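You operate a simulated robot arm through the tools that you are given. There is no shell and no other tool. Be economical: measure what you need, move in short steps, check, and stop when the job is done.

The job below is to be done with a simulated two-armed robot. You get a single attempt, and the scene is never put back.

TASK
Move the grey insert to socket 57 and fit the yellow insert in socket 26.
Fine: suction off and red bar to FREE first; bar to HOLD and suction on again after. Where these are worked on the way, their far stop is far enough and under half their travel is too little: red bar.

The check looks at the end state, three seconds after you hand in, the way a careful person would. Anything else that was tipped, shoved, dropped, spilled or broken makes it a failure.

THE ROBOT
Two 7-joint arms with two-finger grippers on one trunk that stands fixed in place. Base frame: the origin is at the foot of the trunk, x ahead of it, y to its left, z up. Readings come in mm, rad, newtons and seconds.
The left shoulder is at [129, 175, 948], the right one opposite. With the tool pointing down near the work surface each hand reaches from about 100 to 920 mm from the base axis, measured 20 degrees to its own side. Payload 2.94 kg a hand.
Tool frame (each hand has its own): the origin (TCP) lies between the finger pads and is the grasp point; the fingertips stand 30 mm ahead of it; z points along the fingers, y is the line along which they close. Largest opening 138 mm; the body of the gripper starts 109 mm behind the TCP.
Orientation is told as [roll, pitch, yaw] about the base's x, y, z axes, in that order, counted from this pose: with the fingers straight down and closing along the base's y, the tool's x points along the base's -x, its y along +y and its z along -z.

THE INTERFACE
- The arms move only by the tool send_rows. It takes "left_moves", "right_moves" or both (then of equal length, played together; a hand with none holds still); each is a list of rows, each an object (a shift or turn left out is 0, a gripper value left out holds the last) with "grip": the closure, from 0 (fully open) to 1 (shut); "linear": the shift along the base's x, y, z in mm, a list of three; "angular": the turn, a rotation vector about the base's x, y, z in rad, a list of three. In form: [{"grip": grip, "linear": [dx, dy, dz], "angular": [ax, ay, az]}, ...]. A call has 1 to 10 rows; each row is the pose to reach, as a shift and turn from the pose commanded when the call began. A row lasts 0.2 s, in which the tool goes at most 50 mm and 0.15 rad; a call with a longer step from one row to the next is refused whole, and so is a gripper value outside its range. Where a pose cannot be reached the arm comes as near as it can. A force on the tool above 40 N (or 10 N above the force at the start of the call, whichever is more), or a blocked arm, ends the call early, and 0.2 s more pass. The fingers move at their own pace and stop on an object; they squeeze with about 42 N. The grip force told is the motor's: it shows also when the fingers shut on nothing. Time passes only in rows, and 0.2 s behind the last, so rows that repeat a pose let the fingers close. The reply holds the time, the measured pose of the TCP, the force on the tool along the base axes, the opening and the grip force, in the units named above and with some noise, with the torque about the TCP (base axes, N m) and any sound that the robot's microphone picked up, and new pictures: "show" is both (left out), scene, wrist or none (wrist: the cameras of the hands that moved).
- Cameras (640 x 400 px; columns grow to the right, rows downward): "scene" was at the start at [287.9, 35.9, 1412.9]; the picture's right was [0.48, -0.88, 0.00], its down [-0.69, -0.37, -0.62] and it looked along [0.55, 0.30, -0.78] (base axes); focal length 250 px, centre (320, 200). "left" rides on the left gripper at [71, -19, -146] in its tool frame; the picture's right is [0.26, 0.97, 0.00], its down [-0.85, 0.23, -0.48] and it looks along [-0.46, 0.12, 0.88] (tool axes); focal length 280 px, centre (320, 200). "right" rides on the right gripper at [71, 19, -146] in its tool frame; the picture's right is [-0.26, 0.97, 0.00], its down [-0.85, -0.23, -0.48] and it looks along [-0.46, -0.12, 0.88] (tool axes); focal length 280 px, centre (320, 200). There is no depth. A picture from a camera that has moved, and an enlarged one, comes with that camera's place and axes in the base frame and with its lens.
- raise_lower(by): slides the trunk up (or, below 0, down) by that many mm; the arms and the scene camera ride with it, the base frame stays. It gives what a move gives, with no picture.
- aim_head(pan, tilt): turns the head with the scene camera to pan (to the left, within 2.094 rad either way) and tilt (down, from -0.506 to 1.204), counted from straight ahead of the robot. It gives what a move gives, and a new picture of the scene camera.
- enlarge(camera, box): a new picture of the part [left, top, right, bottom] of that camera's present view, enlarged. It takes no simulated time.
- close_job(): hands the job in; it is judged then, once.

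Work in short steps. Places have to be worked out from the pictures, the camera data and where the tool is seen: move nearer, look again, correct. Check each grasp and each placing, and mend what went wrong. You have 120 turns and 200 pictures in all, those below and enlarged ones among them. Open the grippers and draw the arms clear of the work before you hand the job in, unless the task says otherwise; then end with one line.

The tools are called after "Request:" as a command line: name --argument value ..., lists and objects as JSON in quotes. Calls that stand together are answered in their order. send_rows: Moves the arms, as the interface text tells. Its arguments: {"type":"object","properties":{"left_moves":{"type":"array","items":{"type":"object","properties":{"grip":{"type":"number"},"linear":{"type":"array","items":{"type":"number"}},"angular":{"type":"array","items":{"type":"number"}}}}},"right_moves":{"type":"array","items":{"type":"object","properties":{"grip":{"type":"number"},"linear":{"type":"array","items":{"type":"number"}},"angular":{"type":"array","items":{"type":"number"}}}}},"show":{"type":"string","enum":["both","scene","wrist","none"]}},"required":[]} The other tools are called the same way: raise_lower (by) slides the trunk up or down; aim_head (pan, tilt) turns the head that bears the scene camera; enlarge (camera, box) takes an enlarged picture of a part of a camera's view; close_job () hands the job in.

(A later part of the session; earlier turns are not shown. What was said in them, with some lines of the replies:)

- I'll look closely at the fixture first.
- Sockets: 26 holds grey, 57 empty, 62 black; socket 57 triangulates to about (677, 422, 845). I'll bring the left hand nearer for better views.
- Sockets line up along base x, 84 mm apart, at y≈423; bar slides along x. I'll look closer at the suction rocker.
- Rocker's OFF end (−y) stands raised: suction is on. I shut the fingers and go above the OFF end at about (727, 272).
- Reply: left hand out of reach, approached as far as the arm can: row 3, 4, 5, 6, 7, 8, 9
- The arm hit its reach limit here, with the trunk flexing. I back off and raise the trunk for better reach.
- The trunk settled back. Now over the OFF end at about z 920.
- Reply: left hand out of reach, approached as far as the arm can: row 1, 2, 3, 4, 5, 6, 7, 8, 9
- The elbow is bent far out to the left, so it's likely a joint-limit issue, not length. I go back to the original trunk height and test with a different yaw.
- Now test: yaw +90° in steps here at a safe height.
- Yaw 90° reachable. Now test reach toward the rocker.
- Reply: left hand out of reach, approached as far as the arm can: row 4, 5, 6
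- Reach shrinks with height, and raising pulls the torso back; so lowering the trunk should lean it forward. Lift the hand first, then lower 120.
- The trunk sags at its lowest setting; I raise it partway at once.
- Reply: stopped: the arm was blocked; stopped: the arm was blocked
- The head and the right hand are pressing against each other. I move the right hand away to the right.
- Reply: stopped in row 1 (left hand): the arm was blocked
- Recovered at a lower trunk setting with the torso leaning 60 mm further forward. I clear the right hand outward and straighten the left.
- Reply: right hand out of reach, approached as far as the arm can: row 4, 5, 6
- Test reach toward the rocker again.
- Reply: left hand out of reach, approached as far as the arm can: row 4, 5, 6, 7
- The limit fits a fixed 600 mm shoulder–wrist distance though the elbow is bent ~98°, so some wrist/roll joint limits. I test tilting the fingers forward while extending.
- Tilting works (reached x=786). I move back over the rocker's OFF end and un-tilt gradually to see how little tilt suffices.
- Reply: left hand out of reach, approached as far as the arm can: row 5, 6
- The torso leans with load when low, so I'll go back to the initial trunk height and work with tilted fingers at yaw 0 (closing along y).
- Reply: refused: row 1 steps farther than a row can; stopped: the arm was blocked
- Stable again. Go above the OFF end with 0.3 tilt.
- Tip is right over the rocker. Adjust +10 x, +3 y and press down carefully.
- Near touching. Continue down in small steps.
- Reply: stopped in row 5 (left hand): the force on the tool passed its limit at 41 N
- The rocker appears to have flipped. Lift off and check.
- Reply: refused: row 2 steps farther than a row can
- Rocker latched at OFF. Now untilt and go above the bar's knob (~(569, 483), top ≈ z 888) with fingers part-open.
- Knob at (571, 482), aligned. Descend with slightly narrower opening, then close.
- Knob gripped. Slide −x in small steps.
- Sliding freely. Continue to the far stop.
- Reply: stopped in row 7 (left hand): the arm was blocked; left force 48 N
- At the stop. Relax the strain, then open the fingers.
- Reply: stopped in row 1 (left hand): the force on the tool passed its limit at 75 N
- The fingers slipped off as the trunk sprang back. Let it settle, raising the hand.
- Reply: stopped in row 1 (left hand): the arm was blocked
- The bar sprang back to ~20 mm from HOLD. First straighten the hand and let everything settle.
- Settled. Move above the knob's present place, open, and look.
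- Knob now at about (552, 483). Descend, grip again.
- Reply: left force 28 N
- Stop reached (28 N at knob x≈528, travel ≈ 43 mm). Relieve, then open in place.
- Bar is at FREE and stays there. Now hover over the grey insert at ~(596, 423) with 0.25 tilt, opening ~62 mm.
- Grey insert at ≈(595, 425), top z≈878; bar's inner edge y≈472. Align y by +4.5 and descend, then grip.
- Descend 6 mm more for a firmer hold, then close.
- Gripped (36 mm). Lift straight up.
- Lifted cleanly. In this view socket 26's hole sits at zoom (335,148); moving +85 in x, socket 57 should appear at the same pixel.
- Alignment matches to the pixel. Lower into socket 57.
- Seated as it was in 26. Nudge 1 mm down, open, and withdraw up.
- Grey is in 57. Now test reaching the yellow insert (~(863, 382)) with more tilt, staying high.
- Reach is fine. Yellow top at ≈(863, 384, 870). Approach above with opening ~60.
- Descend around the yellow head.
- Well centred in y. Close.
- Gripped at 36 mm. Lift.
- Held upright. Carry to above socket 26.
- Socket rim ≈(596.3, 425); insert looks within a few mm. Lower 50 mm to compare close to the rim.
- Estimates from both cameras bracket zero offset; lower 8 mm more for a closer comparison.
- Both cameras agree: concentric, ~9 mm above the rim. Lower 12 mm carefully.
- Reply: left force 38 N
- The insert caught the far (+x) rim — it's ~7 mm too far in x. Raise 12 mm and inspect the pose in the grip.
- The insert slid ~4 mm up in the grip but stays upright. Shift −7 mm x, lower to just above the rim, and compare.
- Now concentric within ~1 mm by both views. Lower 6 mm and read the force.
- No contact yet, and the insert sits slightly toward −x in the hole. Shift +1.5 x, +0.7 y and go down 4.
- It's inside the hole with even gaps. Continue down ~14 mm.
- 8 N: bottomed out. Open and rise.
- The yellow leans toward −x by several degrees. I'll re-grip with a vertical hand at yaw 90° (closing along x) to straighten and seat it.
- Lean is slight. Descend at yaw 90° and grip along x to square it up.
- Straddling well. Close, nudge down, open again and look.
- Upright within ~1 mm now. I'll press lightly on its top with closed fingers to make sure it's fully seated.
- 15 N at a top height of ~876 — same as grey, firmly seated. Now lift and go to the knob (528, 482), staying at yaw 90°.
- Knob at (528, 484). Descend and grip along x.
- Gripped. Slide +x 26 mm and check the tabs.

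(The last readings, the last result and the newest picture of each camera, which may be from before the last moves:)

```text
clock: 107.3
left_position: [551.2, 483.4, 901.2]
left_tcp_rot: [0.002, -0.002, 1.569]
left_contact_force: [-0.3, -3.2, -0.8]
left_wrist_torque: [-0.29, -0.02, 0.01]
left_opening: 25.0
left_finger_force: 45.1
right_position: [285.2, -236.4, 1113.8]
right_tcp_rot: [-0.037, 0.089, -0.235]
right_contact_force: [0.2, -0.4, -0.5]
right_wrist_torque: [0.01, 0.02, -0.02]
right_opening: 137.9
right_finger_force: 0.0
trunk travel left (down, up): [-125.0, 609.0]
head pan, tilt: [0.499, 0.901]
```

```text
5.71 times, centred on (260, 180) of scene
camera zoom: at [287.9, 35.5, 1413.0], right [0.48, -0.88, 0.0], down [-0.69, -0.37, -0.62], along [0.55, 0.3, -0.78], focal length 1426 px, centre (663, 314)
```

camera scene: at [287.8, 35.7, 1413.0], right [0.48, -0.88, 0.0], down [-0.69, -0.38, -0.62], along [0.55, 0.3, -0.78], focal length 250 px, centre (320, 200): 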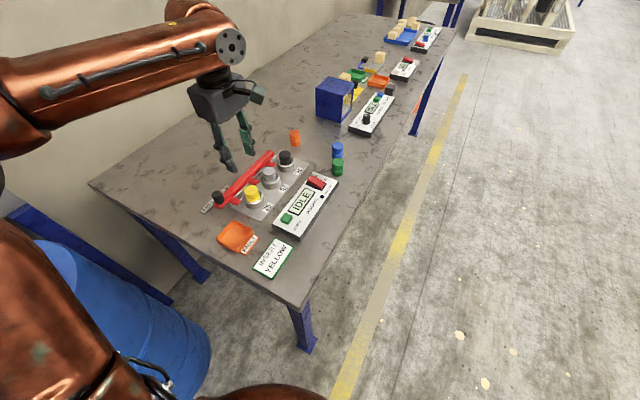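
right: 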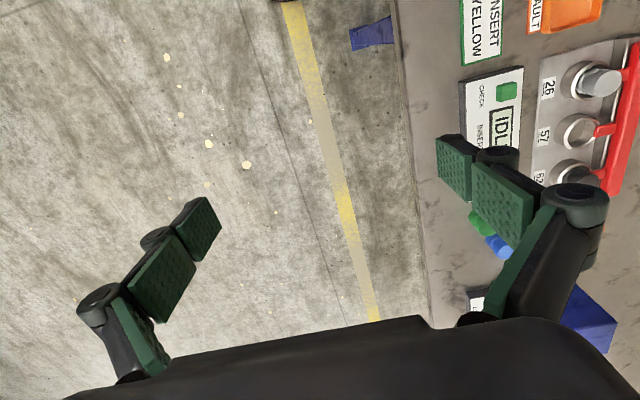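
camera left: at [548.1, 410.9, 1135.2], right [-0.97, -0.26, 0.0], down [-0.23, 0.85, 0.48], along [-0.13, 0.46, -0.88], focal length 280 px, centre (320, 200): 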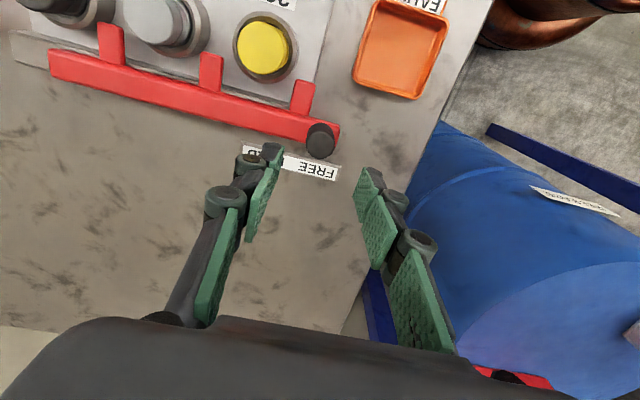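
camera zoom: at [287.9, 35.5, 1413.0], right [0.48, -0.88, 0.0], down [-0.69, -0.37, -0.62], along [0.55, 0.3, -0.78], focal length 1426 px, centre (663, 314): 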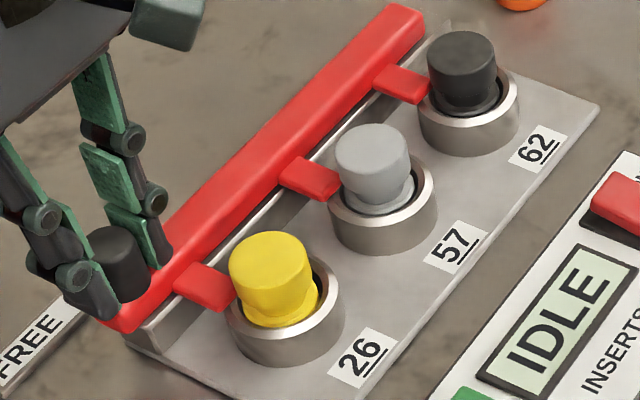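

Tabs slide at neck level; no contact force. Continue to the HOLD stop.

Request:
send_rows --left_moves '[{"linear": [4, 0, 0]}, {"linear": [8, 0, 0]}, {"linear": [12, 0, 0]}, {"linear": [15, 0, 0]}, {"linear": [17, 0, 0]}, {"linear": [17, 0, 0]}]' --show "none"

Request:
enlarge --camera "scene" --box '[215, 145, 305, 215]'

```text
clock: 108.7
left_position: [570.1, 483.1, 900.6]
left_tcp_rot: [0.001, -0.001, 1.568]
left_contact_force: [1.1, -2.9, 1.0]
left_wrist_torque: [-0.12, -0.06, -0.03]
left_opening: 25.3
left_finger_force: 45.5
right_position: [284.2, -236.1, 1111.8]
right_tcp_rot: [-0.037, 0.09, -0.235]
right_contact_force: [0.6, 0.2, 0.9]
right_wrist_torque: [-0.01, 0.0, 0.03]
right_opening: 138.2
right_finger_force: 0.1
trunk travel left (down, up): [-125.0, 609.0]
head pan, tilt: [0.499, 0.901]
```

```text
5.71 times, centred on (260, 180) of scene
camera zoom: at [287.8, 35.3, 1413.0], right [0.48, -0.88, 0.0], down [-0.69, -0.37, -0.62], along [0.55, 0.3, -0.78], focal length 1426 px, centre (663, 314)
```

zoom: 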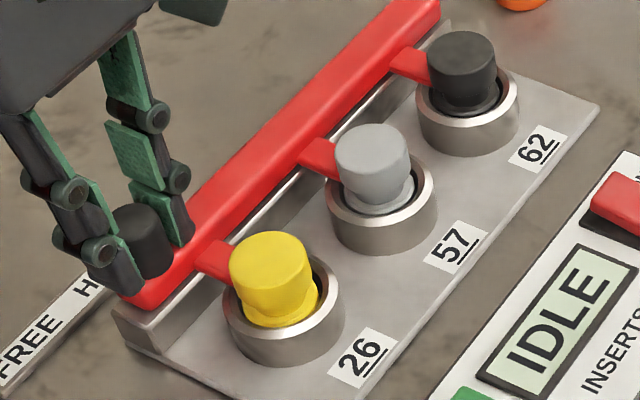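

Knob at ~570, matching the original HOLD. Nudge a bit to find the stop.

Request:
send_rows --left_moves '[{"linear": [1, 0, 0]}, {"linear": [2, 0, 0]}, {"linear": [3, 0, 0]}, {"linear": [3, 0, 0]}]' --show "none"

```text
clock: 109.7
left_position: [569.8, 483.6, 901.8]
left_tcp_rot: [0.004, 0.0, 1.568]
left_contact_force: [-12.1, -5.9, 1.4]
left_wrist_torque: [-0.1, 0.41, -0.03]
left_opening: 25.2
left_finger_force: 44.6
right_position: [284.0, -235.9, 1111.9]
right_tcp_rot: [-0.037, 0.088, -0.236]
right_contact_force: [-0.5, 0.6, -0.6]
right_wrist_torque: [0.01, 0.01, 0.02]
right_opening: 138.0
right_finger_force: 0.1
trunk travel left (down, up): [-125.0, 609.0]
head pan, tilt: [0.499, 0.901]
```

At the HOLD stop (12 N). Relax, open, rise.

Request:
send_rows --left_moves '[{"linear": [-2.5, 0, 0]}, {"linear": [-2.5, 0, 0], "grip": 0.8}, {"linear": [-2.5, 0, 0], "grip": 0.65}, {"linear": [-2.5, 0, 0]}, {"linear": [-2.5, 0, 30]}, {"linear": [-2.5, 0, 70]}, {"linear": [-2.5, 0, 100]}, {"linear": [-2.5, 0, 100]}]' --show "wrist"

Request:
enlarge --camera "scene" --box '[205, 145, 305, 215]'

Request:
enlarge --camera "left" --box '[130, 0, 370, 170]'

```text
clock: 111.5
left_position: [569.9, 483.0, 1001.9]
left_tcp_rot: [0.003, 0.0, 1.571]
left_contact_force: [-0.6, 0.5, -0.2]
left_wrist_torque: [-0.05, 0.0, 0.03]
left_opening: 48.4
left_finger_force: 0.0
right_position: [285.8, -236.2, 1112.6]
right_tcp_rot: [-0.036, 0.09, -0.236]
right_contact_force: [-0.7, 0.0, -0.1]
right_wrist_torque: [-0.03, -0.01, 0.03]
right_opening: 138.2
right_finger_force: 0.1
trunk travel left (down, up): [-125.0, 609.0]
head pan, tilt: [0.499, 0.901]
camera left: at [589.6, 412.4, 1147.1], right [-0.97, -0.26, 0.0], down [-0.23, 0.85, 0.48], along [-0.13, 0.46, -0.88], focal length 280 px, centre (320, 200)
```

left: 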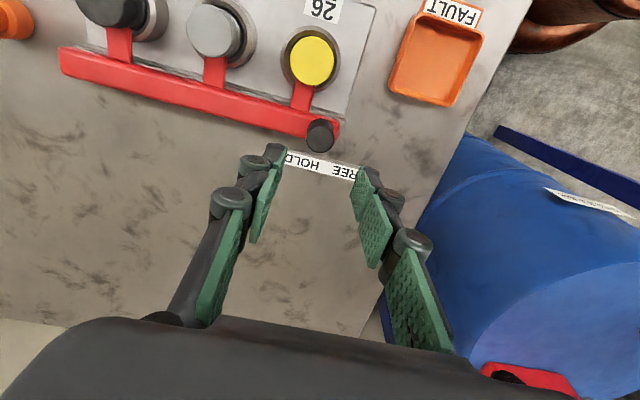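

```text
5.71 times, centred on (255, 180) of scene
camera zoom: at [288.0, 36.0, 1412.9], right [0.48, -0.88, 0.0], down [-0.69, -0.38, -0.62], along [0.55, 0.3, -0.78], focal length 1426 px, centre (691, 314)
```

zoom: 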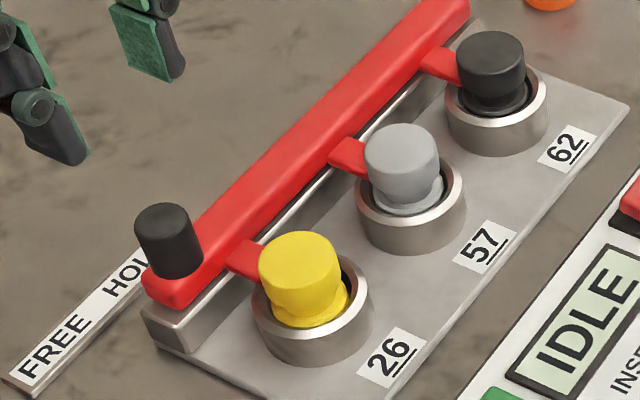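

```text
2.35 times, centred on (250, 85) of left
camera zoom: at [589.6, 412.4, 1147.1], right [-0.97, -0.26, 0.0], down [-0.23, 0.85, 0.48], along [-0.13, 0.46, -0.88], focal length 660 px, centre (485, 471)
```

zoom: 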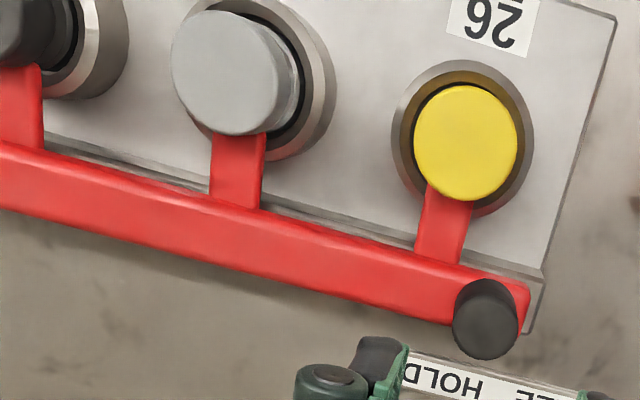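

Bar at HOLD with the tabs in the necks. Now to the rocker's ON end (y≈308): shut fingers, tilt 0.3, approach from above.

Request:
send_rows --left_moves '[{"grip": 1, "linear": [20, -25, 0], "angular": [0, -0.1, 0]}, {"linear": [40, -50, 0], "angular": [0, -0.2, 0]}, {"linear": [62, -75, 0], "angular": [0, -0.3, 0]}, {"linear": [85, -100, 0], "angular": [0, -0.3, 0]}, {"linear": [108, -125, 0], "angular": [0, -0.3, 0]}, {"linear": [132, -150, 0], "angular": [0, -0.3, 0]}, {"linear": [154, -175, -20], "angular": [0, -0.3, 0]}, {"linear": [154, -175, -55], "angular": [0, -0.3, 0]}, {"linear": [154, -175, -82], "angular": [0, -0.3, 0]}, {"linear": [154, -175, -82], "angular": [0, -0.3, 0]}]' --show "wrist"

Request:
enlarge --camera "left" --box '[220, 80, 420, 220]'

Request:
enlarge --camera "scene" --box '[280, 150, 350, 200]'

```text
clock: 113.7
left_position: [724.0, 307.1, 919.4]
left_tcp_rot: [-0.298, 0.0, 1.571]
left_contact_force: [0.6, -0.1, -0.3]
left_wrist_torque: [0.02, 0.0, -0.02]
left_opening: 0.0
left_finger_force: 28.2
right_position: [285.8, -235.4, 1112.3]
right_tcp_rot: [-0.037, 0.088, -0.236]
right_contact_force: [-0.3, 0.0, -0.9]
right_wrist_torque: [0.0, 0.02, 0.02]
right_opening: 137.9
right_finger_force: 0.0
trunk travel left (down, up): [-125.0, 609.0]
head pan, tilt: [0.499, 0.901]
camera left: at [698.7, 237.2, 1063.8], right [-0.92, -0.26, -0.28], down [-0.36, 0.85, 0.39], along [0.14, 0.46, -0.88], focal length 280 px, centre (320, 200)
```

left: 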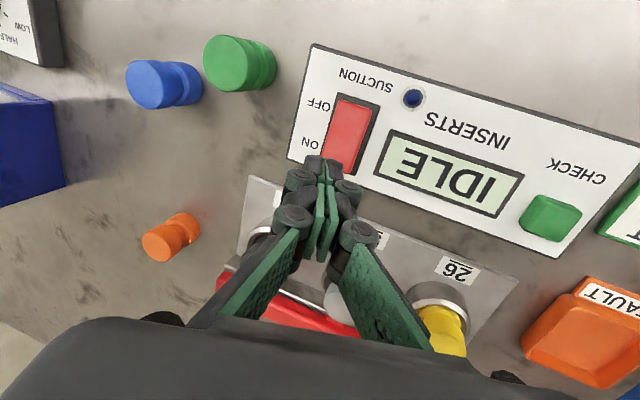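

```text
2.86 times, centred on (320, 150) of left
camera zoom: at [698.7, 237.2, 1063.8], right [-0.92, -0.26, -0.28], down [-0.36, 0.85, 0.39], along [0.14, 0.46, -0.88], focal length 801 px, centre (320, 343)
```

zoom: 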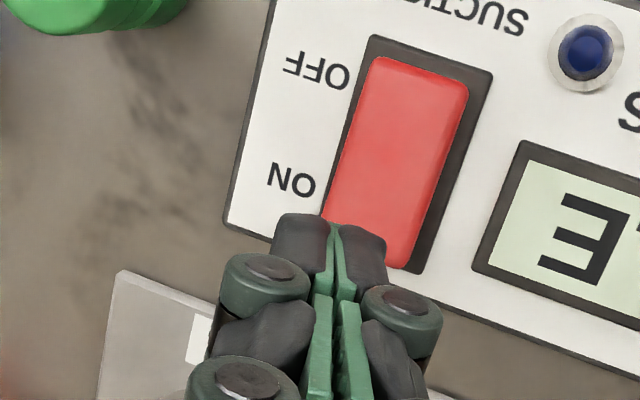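

```text
8.00 times, centred on (315, 175) of scene
camera zoom: at [287.4, 35.5, 1413.2], right [0.48, -0.88, 0.0], down [-0.69, -0.37, -0.62], along [0.55, 0.3, -0.78], focal length 1996 px, centre (360, 400)
```

zoom: 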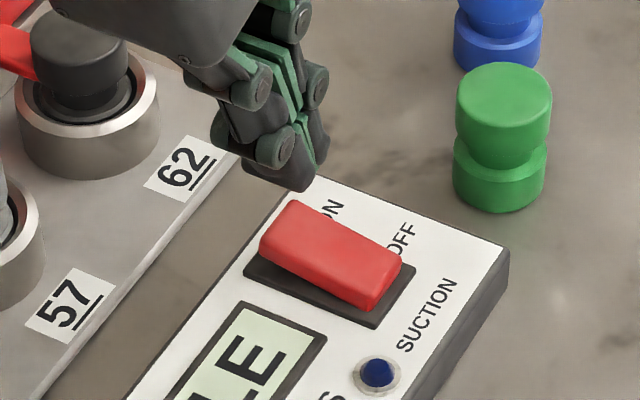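

Tip is over the ON end. Shift −3 x and press down.

Request:
send_rows --left_moves '[{"linear": [-3, 1, -8]}, {"linear": [-3, 1, -16]}, {"linear": [-3, 1, -22]}, {"linear": [-3, 1, -26]}, {"linear": [-3, 1, -30]}, {"linear": [-3, 1, -33]}, {"linear": [-3, 1, -36]}, {"linear": [-3, 1, -39]}]' --show "none"

Request:
enlarge --camera "scene" --box '[280, 150, 350, 200]'

```text
clock: 115.5
left_position: [721.1, 309.6, 886.2]
left_tcp_rot: [-0.311, -0.001, 1.57]
left_contact_force: [-0.1, 8.7, 31.7]
left_wrist_torque: [-0.18, 0.0, -0.03]
left_opening: 0.1
left_finger_force: 28.3
right_position: [284.0, -235.8, 1112.8]
right_tcp_rot: [-0.035, 0.087, -0.237]
right_contact_force: [1.0, -0.9, -0.9]
right_wrist_torque: [-0.01, -0.01, 0.0]
right_opening: 138.2
right_finger_force: 0.1
trunk travel left (down, up): [-125.0, 609.0]
head pan, tilt: [0.499, 0.901]
```

```text
8.00 times, centred on (315, 175) of scene
camera zoom: at [284.1, 35.3, 1414.3], right [0.48, -0.88, 0.0], down [-0.69, -0.38, -0.62], along [0.55, 0.3, -0.78], focal length 1996 px, centre (360, 400)
```

zoom: 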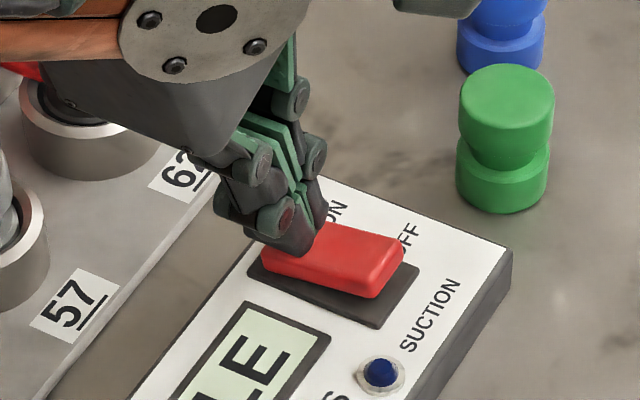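

The rocker flipped to ON (OFF end raised). Lift and withdraw up and back.

Request:
send_rows --left_moves '[{"linear": [0, 0, 15]}, {"linear": [0, 0, 50]}, {"linear": [-20, 0, 90]}, {"linear": [-50, 10, 120], "angular": [0, 0.1, 0]}, {"linear": [-90, 20, 140], "angular": [0, 0.2, 0]}, {"linear": [-130, 40, 150], "angular": [0, 0.3, 0]}, {"linear": [-170, 60, 160], "angular": [0, 0.3, 0]}, {"linear": [-200, 80, 170], "angular": [0, 0.3, 0], "grip": 0.3}, {"linear": [-230, 100, 180], "angular": [0, 0.3, 0], "grip": 0}, {"linear": [-230, 100, 180], "angular": [0, 0.3, 0]}]' --show "both"

Request:
enlarge --camera "scene" --box '[280, 150, 350, 200]'

Request:
enlarge --camera "scene" --box '[195, 110, 365, 225]'

Request:
enlarge --camera "scene" --box '[235, 155, 295, 212]'

```text
clock: 117.7
left_position: [490.3, 409.4, 1059.3]
left_tcp_rot: [0.003, -0.003, 1.57]
left_contact_force: [0.4, 0.1, 0.8]
left_wrist_torque: [0.03, 0.02, 0.01]
left_opening: 67.9
left_finger_force: 0.0
right_position: [285.5, -236.0, 1110.5]
right_tcp_rot: [-0.037, 0.091, -0.236]
right_contact_force: [0.2, -0.3, 0.2]
right_wrist_torque: [0.02, 0.04, 0.01]
right_opening: 137.9
right_finger_force: 0.1
trunk travel left (down, up): [-125.0, 609.0]
head pan, tilt: [0.499, 0.901]
camera scene: at [288.3, 35.2, 1412.8], right [0.48, -0.88, 0.0], down [-0.69, -0.37, -0.62], along [0.55, 0.3, -0.78], focal length 250 px, centre (320, 200)
camera left: at [510.5, 338.2, 1205.2], right [-0.97, -0.26, 0.0], down [-0.23, 0.85, 0.48], along [-0.13, 0.46, -0.88], focal length 280 px, centre (320, 200)
```

scene: 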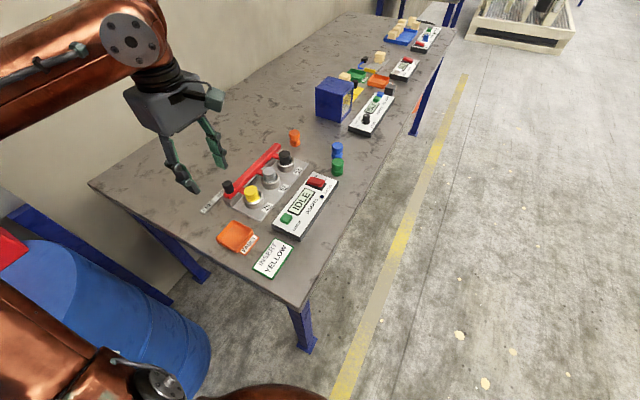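
left: 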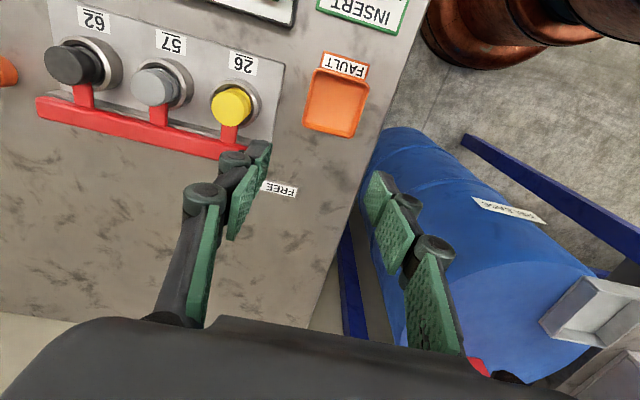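

```text
8.00 times, centred on (315, 175) of scene
camera zoom: at [288.3, 35.2, 1412.8], right [0.48, -0.88, 0.0], down [-0.69, -0.37, -0.62], along [0.55, 0.3, -0.78], focal length 1996 px, centre (360, 400)
```

zoom: 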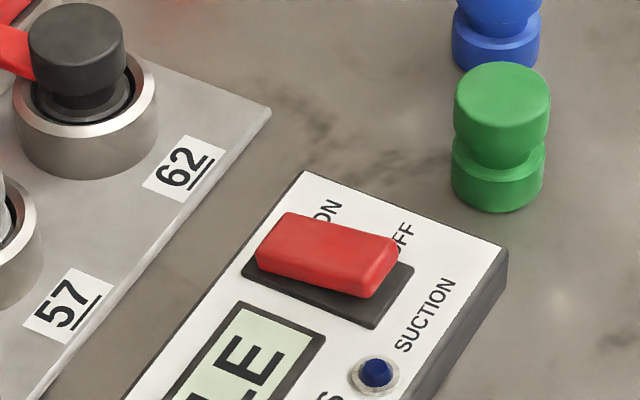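

```text
3.48 times, centred on (280, 168) of scene
camera zoom: at [288.3, 35.2, 1412.8], right [0.48, -0.88, 0.0], down [-0.69, -0.37, -0.62], along [0.55, 0.3, -0.78], focal length 868 px, centre (459, 313)
```

zoom: 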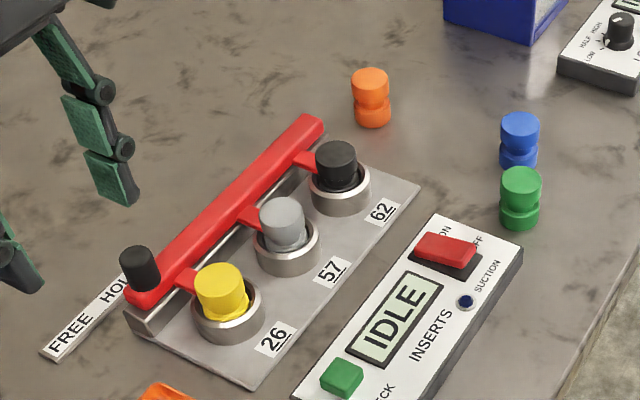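

```text
7.02 times, centred on (265, 184) of scene
camera zoom: at [288.3, 35.2, 1412.8], right [0.48, -0.88, 0.0], down [-0.69, -0.37, -0.62], along [0.55, 0.3, -0.78], focal length 1751 px, centre (706, 316)
```

zoom: 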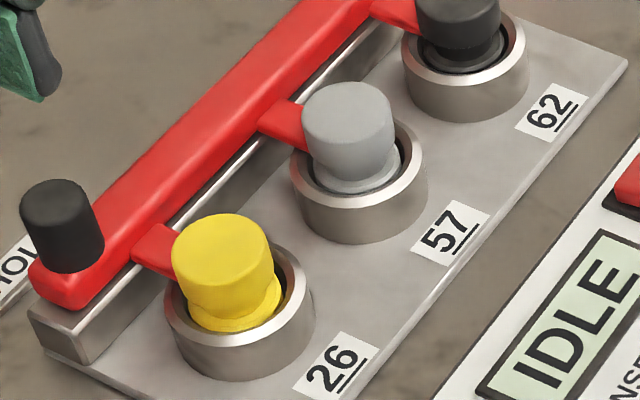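

Rocker is ON, bar at HOLD, grey in 57, yellow in 26 at the right height, and the neighbours are undisturbed. Finally, I draw the arm back with the gripper open.

Request:
send_rows --left_moves '[{"linear": [-15, 10, 20], "grip": 0}, {"linear": [-30, 20, 40]}, {"linear": [-50, 30, 60]}, {"linear": [-70, 40, 80]}, {"linear": [-70, 40, 80]}, {"linear": [-70, 40, 80]}]' --show "scene"

```text
clock: 119.1
left_position: [420.5, 449.3, 1140.5]
left_tcp_rot: [0.003, -0.002, 1.57]
left_contact_force: [-0.6, 0.4, 0.4]
left_wrist_torque: [-0.03, -0.01, 0.01]
left_opening: 138.0
left_finger_force: 0.0
right_position: [284.7, -237.1, 1111.1]
right_tcp_rot: [-0.038, 0.089, -0.237]
right_contact_force: [-0.2, -0.2, -1.5]
right_wrist_torque: [0.02, 0.0, 0.01]
right_opening: 138.1
right_finger_force: 0.1
trunk travel left (down, up): [-125.0, 609.0]
head pan, tilt: [0.499, 0.901]
camera scene: at [287.4, 35.4, 1413.1], right [0.48, -0.88, 0.0], down [-0.69, -0.37, -0.62], along [0.55, 0.3, -0.78], focal length 250 px, centre (320, 200)
```

scene: 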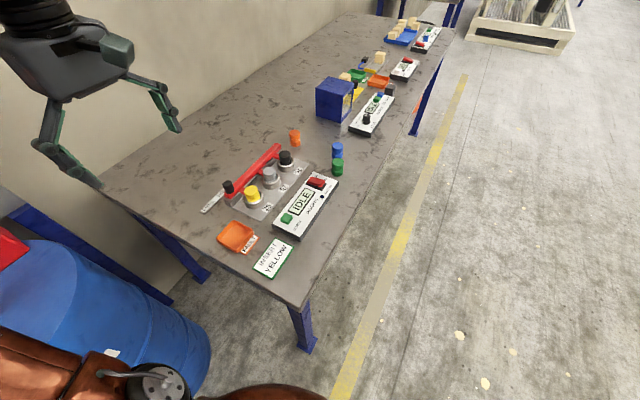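

Everything is in place and both arms are clear, so I hand the job in.

Request:
close_job

```text
The job is handed in.
```

The grey insert is in socket 57 and the yellow insert is in socket 26; the red bar is back at HOLD and the suction switch is back at ON. The yellow may still lean very slightly. Nothing else on the table looked moved in the final pictures.
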